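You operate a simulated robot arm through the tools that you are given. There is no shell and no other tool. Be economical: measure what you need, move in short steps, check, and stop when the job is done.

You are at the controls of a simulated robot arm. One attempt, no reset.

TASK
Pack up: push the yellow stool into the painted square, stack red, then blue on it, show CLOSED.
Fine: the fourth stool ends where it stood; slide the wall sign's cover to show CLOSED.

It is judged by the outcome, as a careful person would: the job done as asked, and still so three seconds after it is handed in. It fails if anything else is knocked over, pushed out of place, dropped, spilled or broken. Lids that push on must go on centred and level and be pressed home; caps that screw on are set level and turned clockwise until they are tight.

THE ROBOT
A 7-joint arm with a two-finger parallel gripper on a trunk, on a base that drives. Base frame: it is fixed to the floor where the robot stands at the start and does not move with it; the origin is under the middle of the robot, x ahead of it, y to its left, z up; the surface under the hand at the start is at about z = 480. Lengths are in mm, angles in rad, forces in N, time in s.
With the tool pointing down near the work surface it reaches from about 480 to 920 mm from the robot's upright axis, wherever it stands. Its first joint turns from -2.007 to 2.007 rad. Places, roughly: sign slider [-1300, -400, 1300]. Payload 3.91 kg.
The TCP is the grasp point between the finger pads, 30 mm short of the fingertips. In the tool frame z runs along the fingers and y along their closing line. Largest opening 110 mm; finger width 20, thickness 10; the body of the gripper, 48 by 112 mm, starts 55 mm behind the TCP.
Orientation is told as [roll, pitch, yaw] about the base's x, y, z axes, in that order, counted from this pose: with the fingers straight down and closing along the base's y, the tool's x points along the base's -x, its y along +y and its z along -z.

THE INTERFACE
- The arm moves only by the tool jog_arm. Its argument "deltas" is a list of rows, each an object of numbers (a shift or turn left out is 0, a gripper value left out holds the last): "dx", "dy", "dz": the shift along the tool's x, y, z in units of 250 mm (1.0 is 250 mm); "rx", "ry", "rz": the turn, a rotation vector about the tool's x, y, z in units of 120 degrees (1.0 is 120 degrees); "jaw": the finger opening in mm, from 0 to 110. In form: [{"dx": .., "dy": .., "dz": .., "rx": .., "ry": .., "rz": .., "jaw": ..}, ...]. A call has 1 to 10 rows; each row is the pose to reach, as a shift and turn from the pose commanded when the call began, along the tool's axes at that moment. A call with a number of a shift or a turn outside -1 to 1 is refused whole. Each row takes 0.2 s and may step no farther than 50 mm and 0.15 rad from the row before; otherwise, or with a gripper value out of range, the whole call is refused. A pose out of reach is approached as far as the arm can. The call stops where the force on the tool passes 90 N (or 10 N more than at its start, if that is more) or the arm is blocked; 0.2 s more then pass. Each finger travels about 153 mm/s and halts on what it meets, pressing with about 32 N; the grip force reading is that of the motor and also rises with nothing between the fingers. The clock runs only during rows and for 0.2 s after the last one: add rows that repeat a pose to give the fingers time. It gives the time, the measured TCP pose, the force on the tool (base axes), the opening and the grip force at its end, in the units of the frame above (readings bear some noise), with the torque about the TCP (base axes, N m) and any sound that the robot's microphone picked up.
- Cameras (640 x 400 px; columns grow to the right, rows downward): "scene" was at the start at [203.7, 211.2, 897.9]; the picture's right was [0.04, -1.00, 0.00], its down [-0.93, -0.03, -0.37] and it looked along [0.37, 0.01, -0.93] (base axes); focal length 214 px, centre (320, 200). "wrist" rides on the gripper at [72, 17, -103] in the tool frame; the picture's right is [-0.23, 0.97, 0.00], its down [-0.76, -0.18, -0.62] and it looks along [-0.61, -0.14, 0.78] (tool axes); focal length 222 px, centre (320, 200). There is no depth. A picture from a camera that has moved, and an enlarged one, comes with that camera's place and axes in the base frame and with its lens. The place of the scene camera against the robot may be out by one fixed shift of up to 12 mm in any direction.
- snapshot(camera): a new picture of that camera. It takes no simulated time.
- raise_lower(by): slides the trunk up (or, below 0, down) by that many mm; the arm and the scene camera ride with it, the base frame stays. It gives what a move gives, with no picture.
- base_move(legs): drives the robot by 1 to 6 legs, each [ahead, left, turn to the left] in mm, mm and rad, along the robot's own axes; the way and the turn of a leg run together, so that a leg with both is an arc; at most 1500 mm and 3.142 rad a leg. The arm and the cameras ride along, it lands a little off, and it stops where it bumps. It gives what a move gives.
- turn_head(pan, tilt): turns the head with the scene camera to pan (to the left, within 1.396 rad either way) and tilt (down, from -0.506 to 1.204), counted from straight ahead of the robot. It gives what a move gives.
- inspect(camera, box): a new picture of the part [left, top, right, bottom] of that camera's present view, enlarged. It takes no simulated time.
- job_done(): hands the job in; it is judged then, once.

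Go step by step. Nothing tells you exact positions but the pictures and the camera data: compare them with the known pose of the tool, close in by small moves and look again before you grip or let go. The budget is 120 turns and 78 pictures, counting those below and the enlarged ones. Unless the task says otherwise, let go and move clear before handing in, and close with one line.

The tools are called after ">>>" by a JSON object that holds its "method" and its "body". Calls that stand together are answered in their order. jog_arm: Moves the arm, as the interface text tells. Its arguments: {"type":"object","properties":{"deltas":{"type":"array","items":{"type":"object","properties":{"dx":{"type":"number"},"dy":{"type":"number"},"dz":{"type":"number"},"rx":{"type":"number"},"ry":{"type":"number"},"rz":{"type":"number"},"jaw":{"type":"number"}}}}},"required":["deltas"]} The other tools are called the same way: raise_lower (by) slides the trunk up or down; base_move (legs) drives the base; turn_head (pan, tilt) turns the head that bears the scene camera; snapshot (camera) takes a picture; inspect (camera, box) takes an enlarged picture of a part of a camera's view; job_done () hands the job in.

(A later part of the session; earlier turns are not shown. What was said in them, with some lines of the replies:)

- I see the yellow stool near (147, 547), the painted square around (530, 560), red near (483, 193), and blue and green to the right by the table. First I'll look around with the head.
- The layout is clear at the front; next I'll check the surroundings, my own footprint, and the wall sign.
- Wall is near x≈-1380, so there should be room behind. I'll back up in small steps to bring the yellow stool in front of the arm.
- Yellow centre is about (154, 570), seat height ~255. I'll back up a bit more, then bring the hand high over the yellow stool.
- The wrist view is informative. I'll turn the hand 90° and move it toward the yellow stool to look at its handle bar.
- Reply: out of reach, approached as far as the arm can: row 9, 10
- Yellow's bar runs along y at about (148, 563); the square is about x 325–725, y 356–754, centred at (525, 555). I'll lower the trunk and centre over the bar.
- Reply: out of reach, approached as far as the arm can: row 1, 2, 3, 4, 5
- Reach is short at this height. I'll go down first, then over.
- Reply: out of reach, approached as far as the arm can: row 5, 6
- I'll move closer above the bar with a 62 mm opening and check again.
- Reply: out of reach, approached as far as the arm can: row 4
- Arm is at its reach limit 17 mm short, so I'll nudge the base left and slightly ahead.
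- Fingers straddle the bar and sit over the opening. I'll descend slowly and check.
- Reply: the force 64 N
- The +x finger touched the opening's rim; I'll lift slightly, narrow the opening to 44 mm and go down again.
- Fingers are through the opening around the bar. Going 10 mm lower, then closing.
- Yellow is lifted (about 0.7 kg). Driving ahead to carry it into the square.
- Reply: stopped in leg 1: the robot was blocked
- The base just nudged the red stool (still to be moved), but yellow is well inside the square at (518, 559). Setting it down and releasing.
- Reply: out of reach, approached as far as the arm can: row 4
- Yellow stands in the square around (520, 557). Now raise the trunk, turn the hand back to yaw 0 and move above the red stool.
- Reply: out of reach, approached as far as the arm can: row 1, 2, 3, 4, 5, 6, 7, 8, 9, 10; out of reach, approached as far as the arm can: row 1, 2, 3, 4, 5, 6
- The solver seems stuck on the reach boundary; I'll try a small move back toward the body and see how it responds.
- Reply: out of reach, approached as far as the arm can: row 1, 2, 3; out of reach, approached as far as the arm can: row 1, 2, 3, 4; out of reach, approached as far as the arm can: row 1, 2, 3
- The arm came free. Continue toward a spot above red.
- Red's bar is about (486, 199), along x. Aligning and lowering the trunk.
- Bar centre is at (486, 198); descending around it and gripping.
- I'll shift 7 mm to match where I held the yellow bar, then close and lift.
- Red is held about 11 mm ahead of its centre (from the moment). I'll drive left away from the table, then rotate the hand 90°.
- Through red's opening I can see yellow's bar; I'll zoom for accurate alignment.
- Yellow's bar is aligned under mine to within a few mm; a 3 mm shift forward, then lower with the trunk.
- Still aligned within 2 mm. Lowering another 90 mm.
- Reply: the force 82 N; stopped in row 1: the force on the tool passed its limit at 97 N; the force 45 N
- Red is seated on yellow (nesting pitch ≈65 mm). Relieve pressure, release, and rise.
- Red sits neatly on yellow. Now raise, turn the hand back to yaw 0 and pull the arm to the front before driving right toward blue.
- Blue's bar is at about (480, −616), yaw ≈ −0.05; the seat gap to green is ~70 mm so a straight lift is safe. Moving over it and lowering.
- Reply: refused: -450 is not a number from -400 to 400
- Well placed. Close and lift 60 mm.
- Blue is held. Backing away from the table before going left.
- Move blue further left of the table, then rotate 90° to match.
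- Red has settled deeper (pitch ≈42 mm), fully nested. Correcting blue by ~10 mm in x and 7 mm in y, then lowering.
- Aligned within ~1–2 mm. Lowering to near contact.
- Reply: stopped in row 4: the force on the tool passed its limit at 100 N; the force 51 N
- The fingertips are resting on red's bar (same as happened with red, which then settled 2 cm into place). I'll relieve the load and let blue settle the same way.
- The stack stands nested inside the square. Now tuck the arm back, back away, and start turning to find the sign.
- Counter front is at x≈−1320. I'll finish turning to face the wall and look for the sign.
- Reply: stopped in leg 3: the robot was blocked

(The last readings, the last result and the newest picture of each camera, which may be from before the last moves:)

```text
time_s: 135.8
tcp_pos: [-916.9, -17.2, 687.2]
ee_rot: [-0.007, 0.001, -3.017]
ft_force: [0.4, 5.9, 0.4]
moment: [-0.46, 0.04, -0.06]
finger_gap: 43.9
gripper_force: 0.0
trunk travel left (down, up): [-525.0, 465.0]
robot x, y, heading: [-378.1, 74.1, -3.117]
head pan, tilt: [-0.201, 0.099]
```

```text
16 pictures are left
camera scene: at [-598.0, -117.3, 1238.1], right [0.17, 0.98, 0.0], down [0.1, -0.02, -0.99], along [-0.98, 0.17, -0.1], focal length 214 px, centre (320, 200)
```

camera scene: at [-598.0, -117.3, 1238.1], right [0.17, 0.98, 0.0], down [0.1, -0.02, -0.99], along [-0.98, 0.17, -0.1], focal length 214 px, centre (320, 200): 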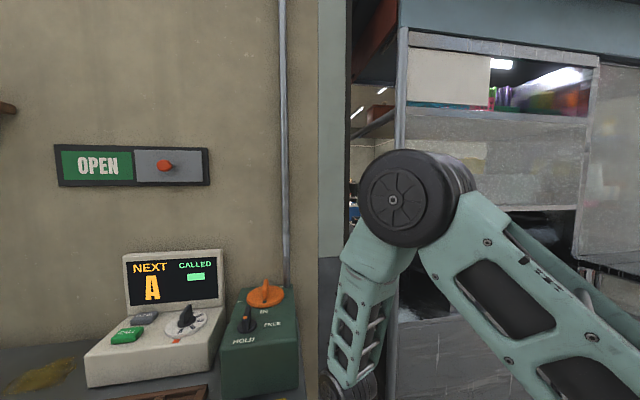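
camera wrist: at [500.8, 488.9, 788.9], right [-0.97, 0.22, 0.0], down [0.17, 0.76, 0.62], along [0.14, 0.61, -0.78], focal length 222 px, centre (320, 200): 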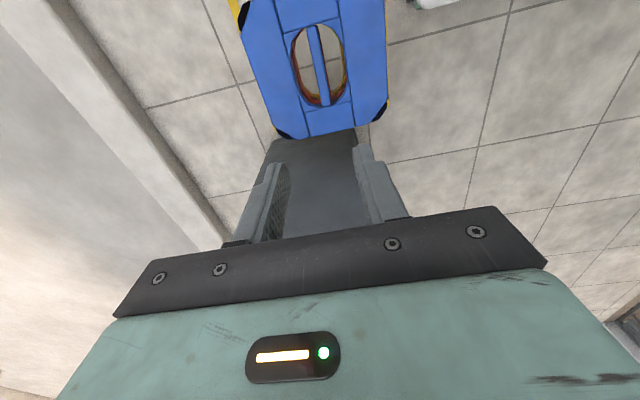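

The hand touched something on its left (−y) side. Looking before moving.

>>> {"method": "turn_head", "body": {"pan": 0.0, "tilt": 0.8}}

>>> {"method": "snapshot", "body": {"camera": "scene"}}

>>> {"method": "snapshot", "body": {"camera": "wrist"}}

```text
time_s: 136.9
tcp_pos: [-917.4, -18.8, 686.5]
ee_rot: [-0.008, 0.002, -3.015]
ft_force: [0.7, 6.1, -1.3]
moment: [-0.55, 0.07, -0.1]
finger_gap: 44.1
gripper_force: 0.0
trunk travel left (down, up): [-525.0, 465.0]
robot x, y, heading: [-375.9, 70.9, -3.116]
head pan, tilt: [0.0, 0.799]
```

```text
15 pictures are left
camera scene: at [-588.1, -135.3, 1175.1], right [-0.02, 1.0, 0.0], down [0.72, 0.02, -0.7], along [-0.7, -0.02, -0.72], focal length 214 px, centre (320, 200)
```

scene: 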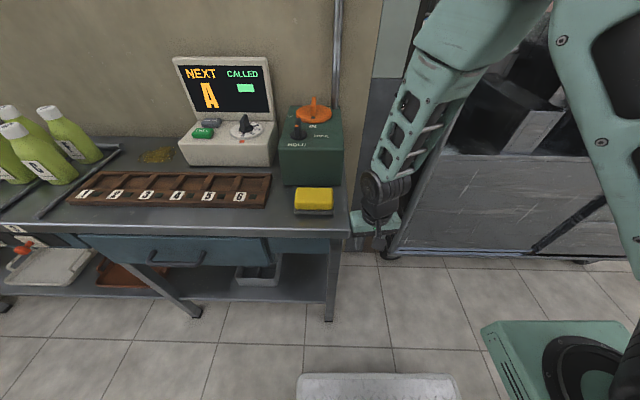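

```text
14 pictures are left
camera wrist: at [-845.4, -26.3, 789.1], right [-0.1, -0.99, -0.01], down [-0.78, 0.08, 0.62], along [-0.62, 0.07, -0.78], focal length 222 px, centre (320, 200)
```

wrist: 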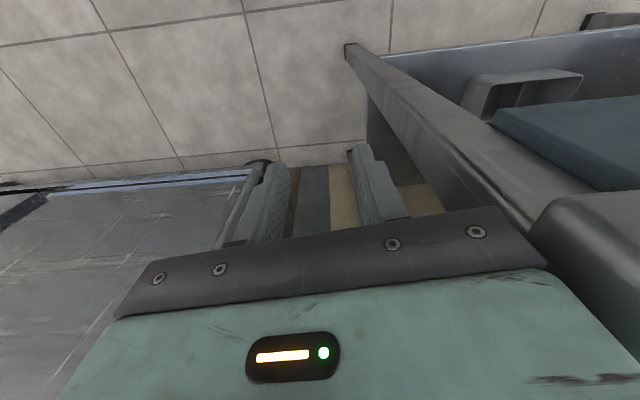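

The gripper body met the heavy bench's edge; nothing appears moved. I'll move away right, raise, and turn the hand to point forward at the wall.

>>> {"method": "base_move", "body": {"legs": [[0, -120, 0]]}}

>>> {"method": "raise_lower", "body": {"by": 250}}

>>> {"method": "jog_arm", "body": {"deltas": [{"ry": -0.07}, {"ry": -0.14}, {"ry": -0.21}, {"ry": -0.28}, {"ry": -0.35}, {"ry": -0.42}, {"ry": -0.49}, {"ry": -0.56}, {"ry": -0.63}, {"ry": -0.7}]}}

```text
time_s: 138.1
tcp_pos: [-921.1, 102.4, 686.8]
ee_rot: [-0.008, 0.002, -3.016]
ft_force: [-0.1, 0.4, 0.7]
moment: [0.01, -0.02, -0.01]
finger_gap: 43.9
gripper_force: 0.0
trunk travel left (down, up): [-525.0, 465.0]
robot x, y, heading: [-377.5, 193.8, -3.118]
head pan, tilt: [0.0, 0.799]
```

```text
time_s: 140.7
tcp_pos: [-919.9, 100.9, 936.2]
ee_rot: [-0.008, 0.001, -3.017]
ft_force: [-0.6, 0.6, 0.1]
moment: [-0.02, 0.01, -0.01]
finger_gap: 43.8
gripper_force: 0.2
trunk travel left (down, up): [-775.0, 215.0]
robot x, y, heading: [-377.5, 191.0, -3.114]
head pan, tilt: [0.0, 0.799]
```

```text
time_s: 142.9
tcp_pos: [-920.6, 102.5, 936.7]
ee_rot: [-0.072, -1.465, -2.947]
ft_force: [-0.8, -0.2, -0.3]
moment: [0.02, -0.01, 0.02]
finger_gap: 43.9
gripper_force: 0.1
out of reach, approached as far as the arm can: row 6
trunk travel left (down, up): [-775.0, 215.0]
robot x, y, heading: [-380.0, 189.9, -3.114]
head pan, tilt: [0.0, 0.799]
```

>>> {"method": "jog_arm", "body": {"deltas": [{"rx": 0.03, "ry": -0.025}, {"rx": 0.06, "ry": -0.05}]}}

>>> {"method": "raise_lower", "body": {"by": 200}}

>>> {"method": "jog_arm", "body": {"deltas": [{"dx": -0.18}, {"dx": -0.36}, {"dx": -0.52}]}}

>>> {"method": "base_move", "body": {"legs": [[0, 530, -0.025]]}}

>>> {"method": "turn_head", "body": {"pan": -0.1, "tilt": 0.3}}

>>> {"method": "snapshot", "body": {"camera": "scene"}}

>>> {"method": "snapshot", "body": {"camera": "wrist"}}

```text
time_s: 143.5
tcp_pos: [-921.2, 102.8, 936.2]
ee_rot: [-1.682, -1.557, -1.459]
ft_force: [0.1, 0.2, -0.1]
moment: [-0.01, 0.0, -0.02]
finger_gap: 43.9
gripper_force: 0.1
trunk travel left (down, up): [-775.0, 215.0]
robot x, y, heading: [-382.5, 189.0, -3.111]
head pan, tilt: [0.0, 0.799]
```

```text
time_s: 145.7
tcp_pos: [-920.8, 102.6, 1137.5]
ee_rot: [-1.583, -1.557, -1.557]
ft_force: [-0.2, -0.7, 0.3]
moment: [0.01, -0.01, -0.02]
finger_gap: 43.9
gripper_force: 0.1
trunk travel left (down, up): [-975.0, 15.0]
robot x, y, heading: [-380.3, 193.5, -3.115]
head pan, tilt: [0.0, 0.799]
```

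```text
time_s: 146.5
tcp_pos: [-926.6, 89.9, 1261.2]
ee_rot: [-1.582, -1.556, -1.558]
ft_force: [0.4, -0.6, -0.7]
moment: [0.0, 0.01, -0.01]
finger_gap: 44.1
gripper_force: 0.0
out of reach, approached as far as the arm can: row 3
trunk travel left (down, up): [-975.0, 15.0]
robot x, y, heading: [-378.6, 189.6, -3.112]
head pan, tilt: [0.0, 0.799]
```

```text
time_s: 149.5
tcp_pos: [-921.9, -418.6, 1260.7]
ee_rot: [-1.64, -1.556, -1.528]
ft_force: [-0.3, 1.1, 0.2]
moment: [0.0, 0.0, 0.0]
finger_gap: 44.2
gripper_force: 0.1
trunk travel left (down, up): [-975.0, 15.0]
robot x, y, heading: [-372.9, -331.9, 3.142]
head pan, tilt: [0.0, 0.799]
```

```text
time_s: 150.5
tcp_pos: [-923.0, -418.4, 1261.8]
ee_rot: [-1.64, -1.559, -1.53]
ft_force: [-0.4, -0.2, 0.0]
moment: [0.0, -0.01, 0.03]
finger_gap: 44.1
gripper_force: 0.1
trunk travel left (down, up): [-975.0, 15.0]
robot x, y, heading: [-370.9, -331.1, 3.14]
head pan, tilt: [-0.099, 0.3]
```

```text
13 pictures are left
camera scene: at [-602.6, -524.6, 1669.3], right [0.1, 0.99, 0.0], down [0.3, -0.03, -0.95], along [-0.95, 0.1, -0.3], focal length 214 px, centre (320, 200)
```

scene: 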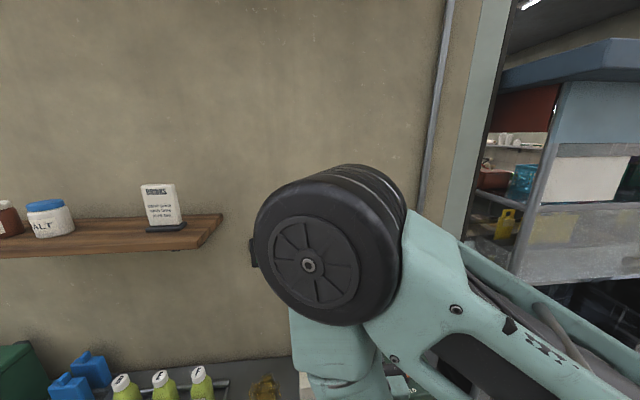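

```text
12 pictures are left
camera wrist: at [-821.7, -437.8, 1187.9], right [-0.03, -0.98, 0.21], down [0.63, 0.15, 0.76], along [-0.78, 0.15, 0.61], focal length 222 px, centre (320, 200)
```

wrist: 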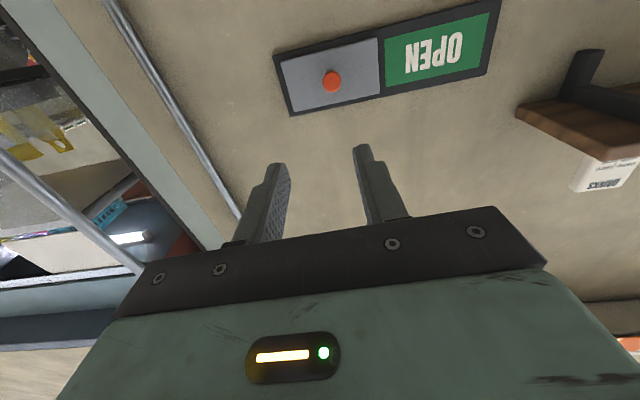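

The knob is at about (−1290, −431, 1280); the cover must slide left (−y) ~180 mm over OPEN. Open to 80 mm, raise a little, align, and extend forward.

>>> {"method": "raise_lower", "body": {"by": 14}}

>>> {"method": "jog_arm", "body": {"deltas": [{"dy": 0.052, "jaw": 80}, {"dy": 0.052, "dz": 0.2}, {"dy": 0.052, "dz": 0.4}, {"dy": 0.052, "dz": 0.6}, {"dy": 0.052, "dz": 0.8}, {"dy": 0.052, "dz": 1.0}]}}

>>> {"method": "snapshot", "body": {"camera": "wrist"}}

```text
time_s: 151.1
tcp_pos: [-922.0, -418.8, 1275.8]
ee_rot: [-1.637, -1.557, -1.532]
ft_force: [0.8, 0.1, -0.5]
moment: [0.0, -0.03, 0.02]
finger_gap: 44.2
gripper_force: 0.0
trunk travel left (down, up): [-989.0, 1.0]
robot x, y, heading: [-371.0, -329.3, 3.132]
head pan, tilt: [-0.099, 0.3]
```

```text
time_s: 152.5
tcp_pos: [-1172.3, -424.5, 1275.1]
ee_rot: [-1.596, -1.555, -1.575]
ft_force: [0.2, 0.7, 0.0]
moment: [0.0, -0.02, 0.01]
finger_gap: 79.9
gripper_force: 0.1
trunk travel left (down, up): [-989.0, 1.0]
robot x, y, heading: [-372.0, -332.9, 3.14]
head pan, tilt: [-0.099, 0.3]
```

```text
11 pictures are left
camera wrist: at [-1071.3, -442.7, 1201.1], right [-0.03, -0.98, 0.21], down [0.63, 0.15, 0.76], along [-0.78, 0.15, 0.61], focal length 222 px, centre (320, 200)
```

wrist: 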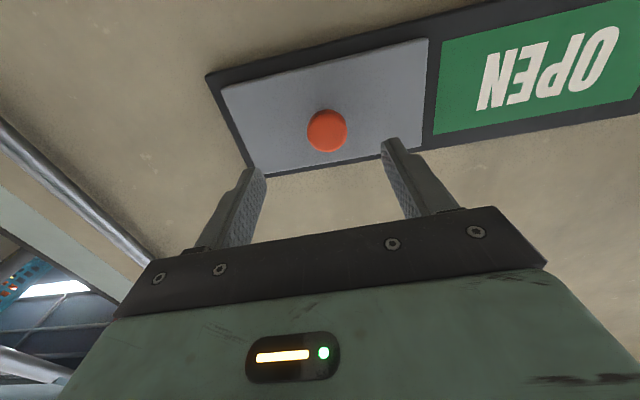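

Triangulated knob face: (−1252, −430, 1271). Aligning and moving in with force watching.

>>> {"method": "jog_arm", "body": {"deltas": [{"dx": 0.014, "dy": 0.022}, {"dx": 0.014, "dy": 0.022, "dz": 0.1}, {"dx": 0.014, "dy": 0.022, "dz": 0.18}, {"dx": 0.014, "dy": 0.022, "dz": 0.22}, {"dx": 0.014, "dy": 0.022, "dz": 0.25}]}}

>>> {"method": "snapshot", "body": {"camera": "wrist"}}

```text
time_s: 153.7
tcp_pos: [-1235.8, -427.7, 1271.9]
ee_rot: [-1.63, -1.556, -1.54]
ft_force: [-0.4, -1.1, -0.3]
moment: [0.0, -0.01, -0.02]
finger_gap: 80.0
gripper_force: 0.1
trunk travel left (down, up): [-989.0, 1.0]
robot x, y, heading: [-370.6, -332.2, 3.136]
head pan, tilt: [-0.099, 0.3]
```

```text
10 pictures are left
camera wrist: at [-1134.7, -446.5, 1198.3], right [-0.03, -0.98, 0.21], down [0.63, 0.15, 0.76], along [-0.78, 0.15, 0.61], focal length 222 px, centre (320, 200)
```

wrist: 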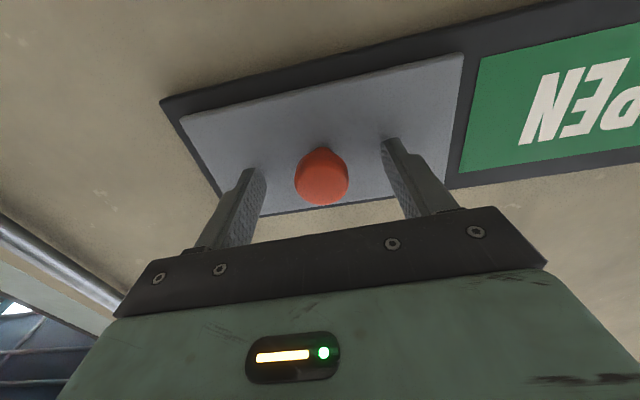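

>>> {"method": "jog_arm", "body": {"deltas": [{"dz": 0.024}, {"dz": 0.048}, {"dz": 0.06}]}}

>>> {"method": "jog_arm", "body": {"deltas": [{"jaw": 20}, {"jaw": 20}, {"jaw": 20}, {"jaw": 20}]}}

>>> {"method": "snapshot", "body": {"camera": "wrist"}}

```text
time_s: 154.5
tcp_pos: [-1238.3, -438.2, 1272.3]
ee_rot: [-1.275, -1.559, -1.878]
ft_force: [43.9, -1.5, 17.7]
moment: [-0.96, 0.71, 1.97]
finger_gap: 80.0
gripper_force: 0.1
trunk travel left (down, up): [-989.0, 1.0]
robot x, y, heading: [-369.9, -331.4, 3.138]
head pan, tilt: [-0.099, 0.3]
stopped in row 3: the force on the tool passed its limit at 93 N (the readings are from after the stop); the commanded pose is now the measured one
```

```text
time_s: 155.5
tcp_pos: [-1238.5, -436.4, 1268.9]
ee_rot: [-1.047, -1.554, -2.111]
ft_force: [57.9, -9.2, 14.9]
moment: [0.24, 0.81, 2.35]
finger_gap: 45.5
gripper_force: 25.6
trunk travel left (down, up): [-989.0, 1.0]
robot x, y, heading: [-370.5, -334.7, 3.139]
head pan, tilt: [-0.099, 0.3]
```

```text
9 pictures are left
camera wrist: at [-1136.9, -453.4, 1196.7], right [-0.02, -0.98, 0.21], down [0.62, 0.16, 0.77], along [-0.79, 0.14, 0.6], focal length 222 px, centre (320, 200)
```

wrist: 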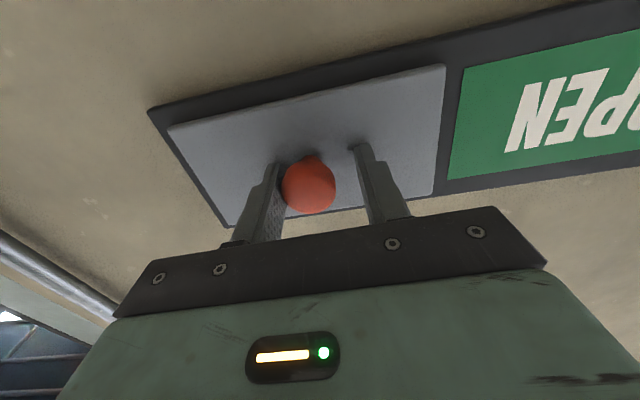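

Fingertips press the cover; back off ~7 mm, keep the fingers around the knob, then slide toward −y.

>>> {"method": "jog_arm", "body": {"deltas": [{"dz": -0.015, "jaw": 46}, {"dz": -0.03, "jaw": 46}]}}

>>> {"method": "jog_arm", "body": {"deltas": [{"dy": 0.05}, {"dy": 0.1}, {"dy": 0.15}, {"dy": 0.2}]}}

>>> {"method": "snapshot", "body": {"camera": "wrist"}}

```text
time_s: 156.1
tcp_pos: [-1239.0, -430.4, 1268.0]
ee_rot: [-1.05, -1.554, -2.115]
ft_force: [8.2, -6.7, 4.4]
moment: [-0.08, 0.21, 0.51]
finger_gap: 49.4
gripper_force: 2.7
trunk travel left (down, up): [-989.0, 1.0]
robot x, y, heading: [-371.4, -333.4, 3.141]
head pan, tilt: [-0.099, 0.3]
```

```text
time_s: 157.1
tcp_pos: [-1237.7, -482.3, 1265.9]
ee_rot: [-0.998, -1.553, -2.159]
ft_force: [1.0, 0.0, -0.2]
moment: [-0.02, 0.0, -0.01]
finger_gap: 46.0
gripper_force: 0.1
trunk travel left (down, up): [-989.0, 1.0]
robot x, y, heading: [-373.2, -337.5, 3.142]
head pan, tilt: [-0.099, 0.3]
```

```text
8 pictures are left
camera wrist: at [-1136.0, -500.6, 1193.6], right [-0.02, -0.98, 0.21], down [0.62, 0.15, 0.77], along [-0.79, 0.15, 0.6], focal length 222 px, centre (320, 200)
```

wrist: 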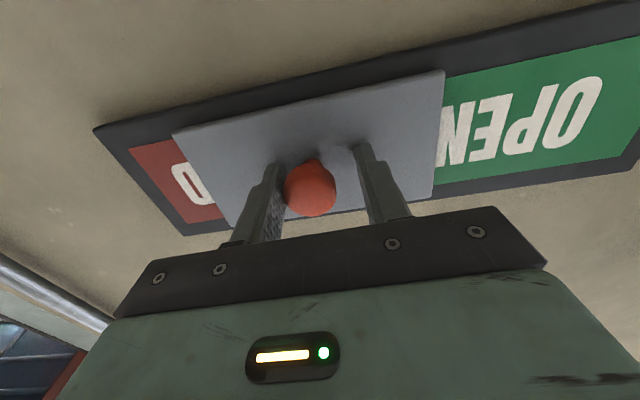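

The cover slides and CLOSED appears. Continue.

>>> {"method": "jog_arm", "body": {"deltas": [{"dy": 0.06, "dx": -0.003}, {"dy": 0.12, "dx": -0.006}, {"dy": 0.18, "dx": -0.009}, {"dy": 0.24, "dx": -0.012}, {"dy": 0.3, "dx": -0.015}, {"dy": 0.36, "dx": -0.018}, {"dy": 0.42, "dx": -0.02}]}}

>>> {"method": "snapshot", "body": {"camera": "wrist"}}

```text
time_s: 158.7
tcp_pos: [-1239.5, -591.3, 1268.6]
ee_rot: [-0.987, -1.554, -2.173]
ft_force: [10.7, -0.9, -2.0]
moment: [0.11, 0.07, 0.41]
finger_gap: 46.4
gripper_force: 0.7
trunk travel left (down, up): [-989.0, 1.0]
robot x, y, heading: [-370.8, -332.8, 3.134]
head pan, tilt: [-0.099, 0.3]
```

```text
7 pictures are left
camera wrist: at [-1136.7, -607.5, 1195.9], right [-0.02, -0.98, 0.21], down [0.62, 0.16, 0.77], along [-0.79, 0.15, 0.6], focal length 222 px, centre (320, 200)
```

wrist: 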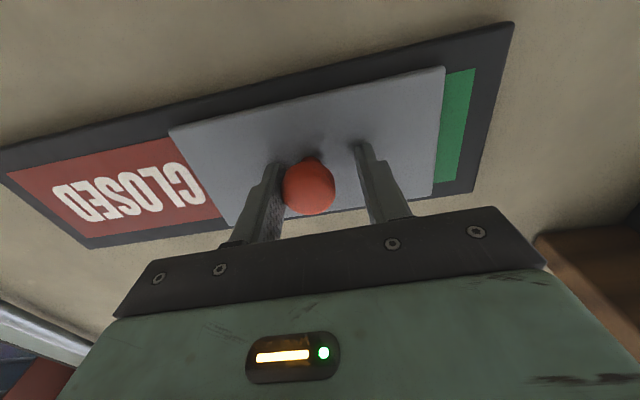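

About 22 mm to go; pushing to the end gently.

>>> {"method": "jog_arm", "body": {"deltas": [{"dy": 0.03, "dz": -0.01}, {"dy": 0.06, "dz": -0.01}, {"dy": 0.08, "dz": -0.01}, {"dy": 0.095, "dz": -0.01}, {"dy": 0.11, "dz": -0.01}]}}

>>> {"method": "snapshot", "body": {"camera": "wrist"}}

```text
time_s: 159.9
tcp_pos: [-1239.2, -614.2, 1270.0]
ee_rot: [-1.03, -1.553, -2.131]
ft_force: [1.5, 6.5, 0.8]
moment: [0.02, 0.13, -0.08]
finger_gap: 49.2
gripper_force: 3.3
trunk travel left (down, up): [-989.0, 1.0]
robot x, y, heading: [-370.4, -331.3, 3.134]
head pan, tilt: [-0.099, 0.3]
```

```text
6 pictures are left
camera wrist: at [-1136.4, -632.2, 1197.2], right [-0.02, -0.98, 0.21], down [0.62, 0.15, 0.77], along [-0.78, 0.15, 0.6], focal length 222 px, centre (320, 200)
```

wrist: 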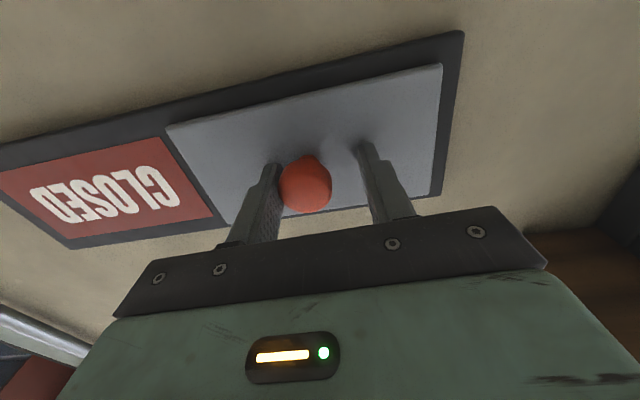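

CLOSED fully shows and the cover is at its stop. Opening and retracting straight back.

>>> {"method": "jog_arm", "body": {"deltas": [{"jaw": 75}, {"jaw": 75}, {"dz": -0.1}, {"dz": -0.3}, {"dz": -0.5}, {"dz": -0.7}]}}

>>> {"method": "base_move", "body": {"legs": [[-120, -150, 0]]}}

>>> {"method": "snapshot", "body": {"camera": "wrist"}}

>>> {"method": "turn_head", "body": {"pan": 0.0, "tilt": 0.8}}

>>> {"method": "snapshot", "body": {"camera": "scene"}}

```text
time_s: 161.3
tcp_pos: [-1063.6, -616.1, 1272.1]
ee_rot: [-1.0, -1.554, -2.159]
ft_force: [-0.4, -0.8, -0.6]
moment: [0.01, 0.05, 0.02]
finger_gap: 75.1
gripper_force: 0.1
trunk travel left (down, up): [-989.0, 1.0]
robot x, y, heading: [-375.5, -337.5, 3.144]
head pan, tilt: [-0.099, 0.3]
```

```text
time_s: 162.9
tcp_pos: [-943.3, -467.8, 1272.1]
ee_rot: [-1.015, -1.553, -2.143]
ft_force: [-0.1, -0.3, 0.4]
moment: [0.02, 0.0, 0.0]
finger_gap: 74.9
gripper_force: 0.0
trunk travel left (down, up): [-989.0, 1.0]
robot x, y, heading: [-255.8, -185.2, -3.139]
head pan, tilt: [-0.099, 0.3]
```

```text
5 pictures are left
camera wrist: at [-840.3, -486.0, 1199.5], right [-0.02, -0.98, 0.21], down [0.62, 0.16, 0.77], along [-0.79, 0.14, 0.6], focal length 222 px, centre (320, 200)
```

wrist: 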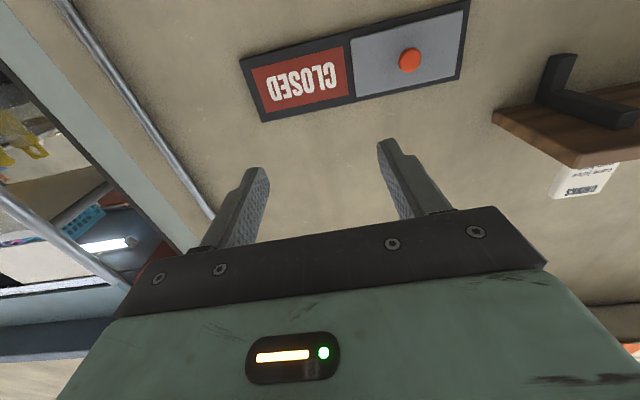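

```text
time_s: 163.8
tcp_pos: [-942.6, -468.7, 1272.2]
ee_rot: [-1.014, -1.552, -2.145]
ft_force: [-0.9, -0.3, -0.5]
moment: [-0.01, 0.0, 0.04]
finger_gap: 74.8
gripper_force: 0.1
trunk travel left (down, up): [-989.0, 1.0]
robot x, y, heading: [-251.8, -184.0, -3.143]
head pan, tilt: [0.0, 0.799]
```

```text
4 pictures are left
camera scene: at [-468.2, -384.5, 1639.1], right [0.0, 1.0, 0.0], down [0.72, 0.0, -0.7], along [-0.7, 0.0, -0.72], focal length 214 px, centre (320, 200)
```

scene: 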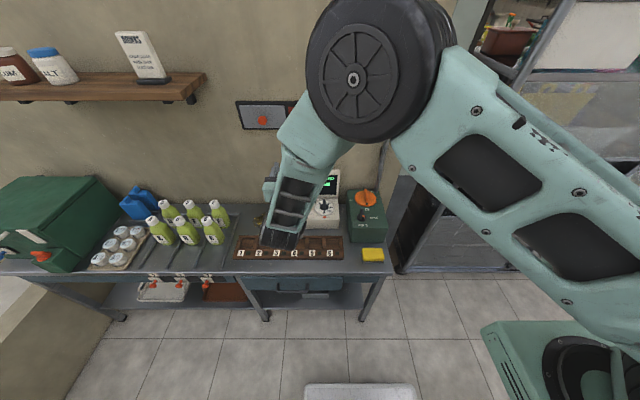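

The sign shows CLOSED, the bench items are all standing, and the stack was left nested inside the square with green untouched. Handing in.

>>> {"method": "job_done", "body": {}}

```text
The job is handed in.
```

The yellow stool is inside the painted square with red and then blue stacked on it, the sign shows CLOSED, and I didn't touch the green stool. While turning, the gripper bumped the edge of the workbench by the wall, but nothing appeared to move. Red and blue each slid down about 2 cm into place when I let go of them.
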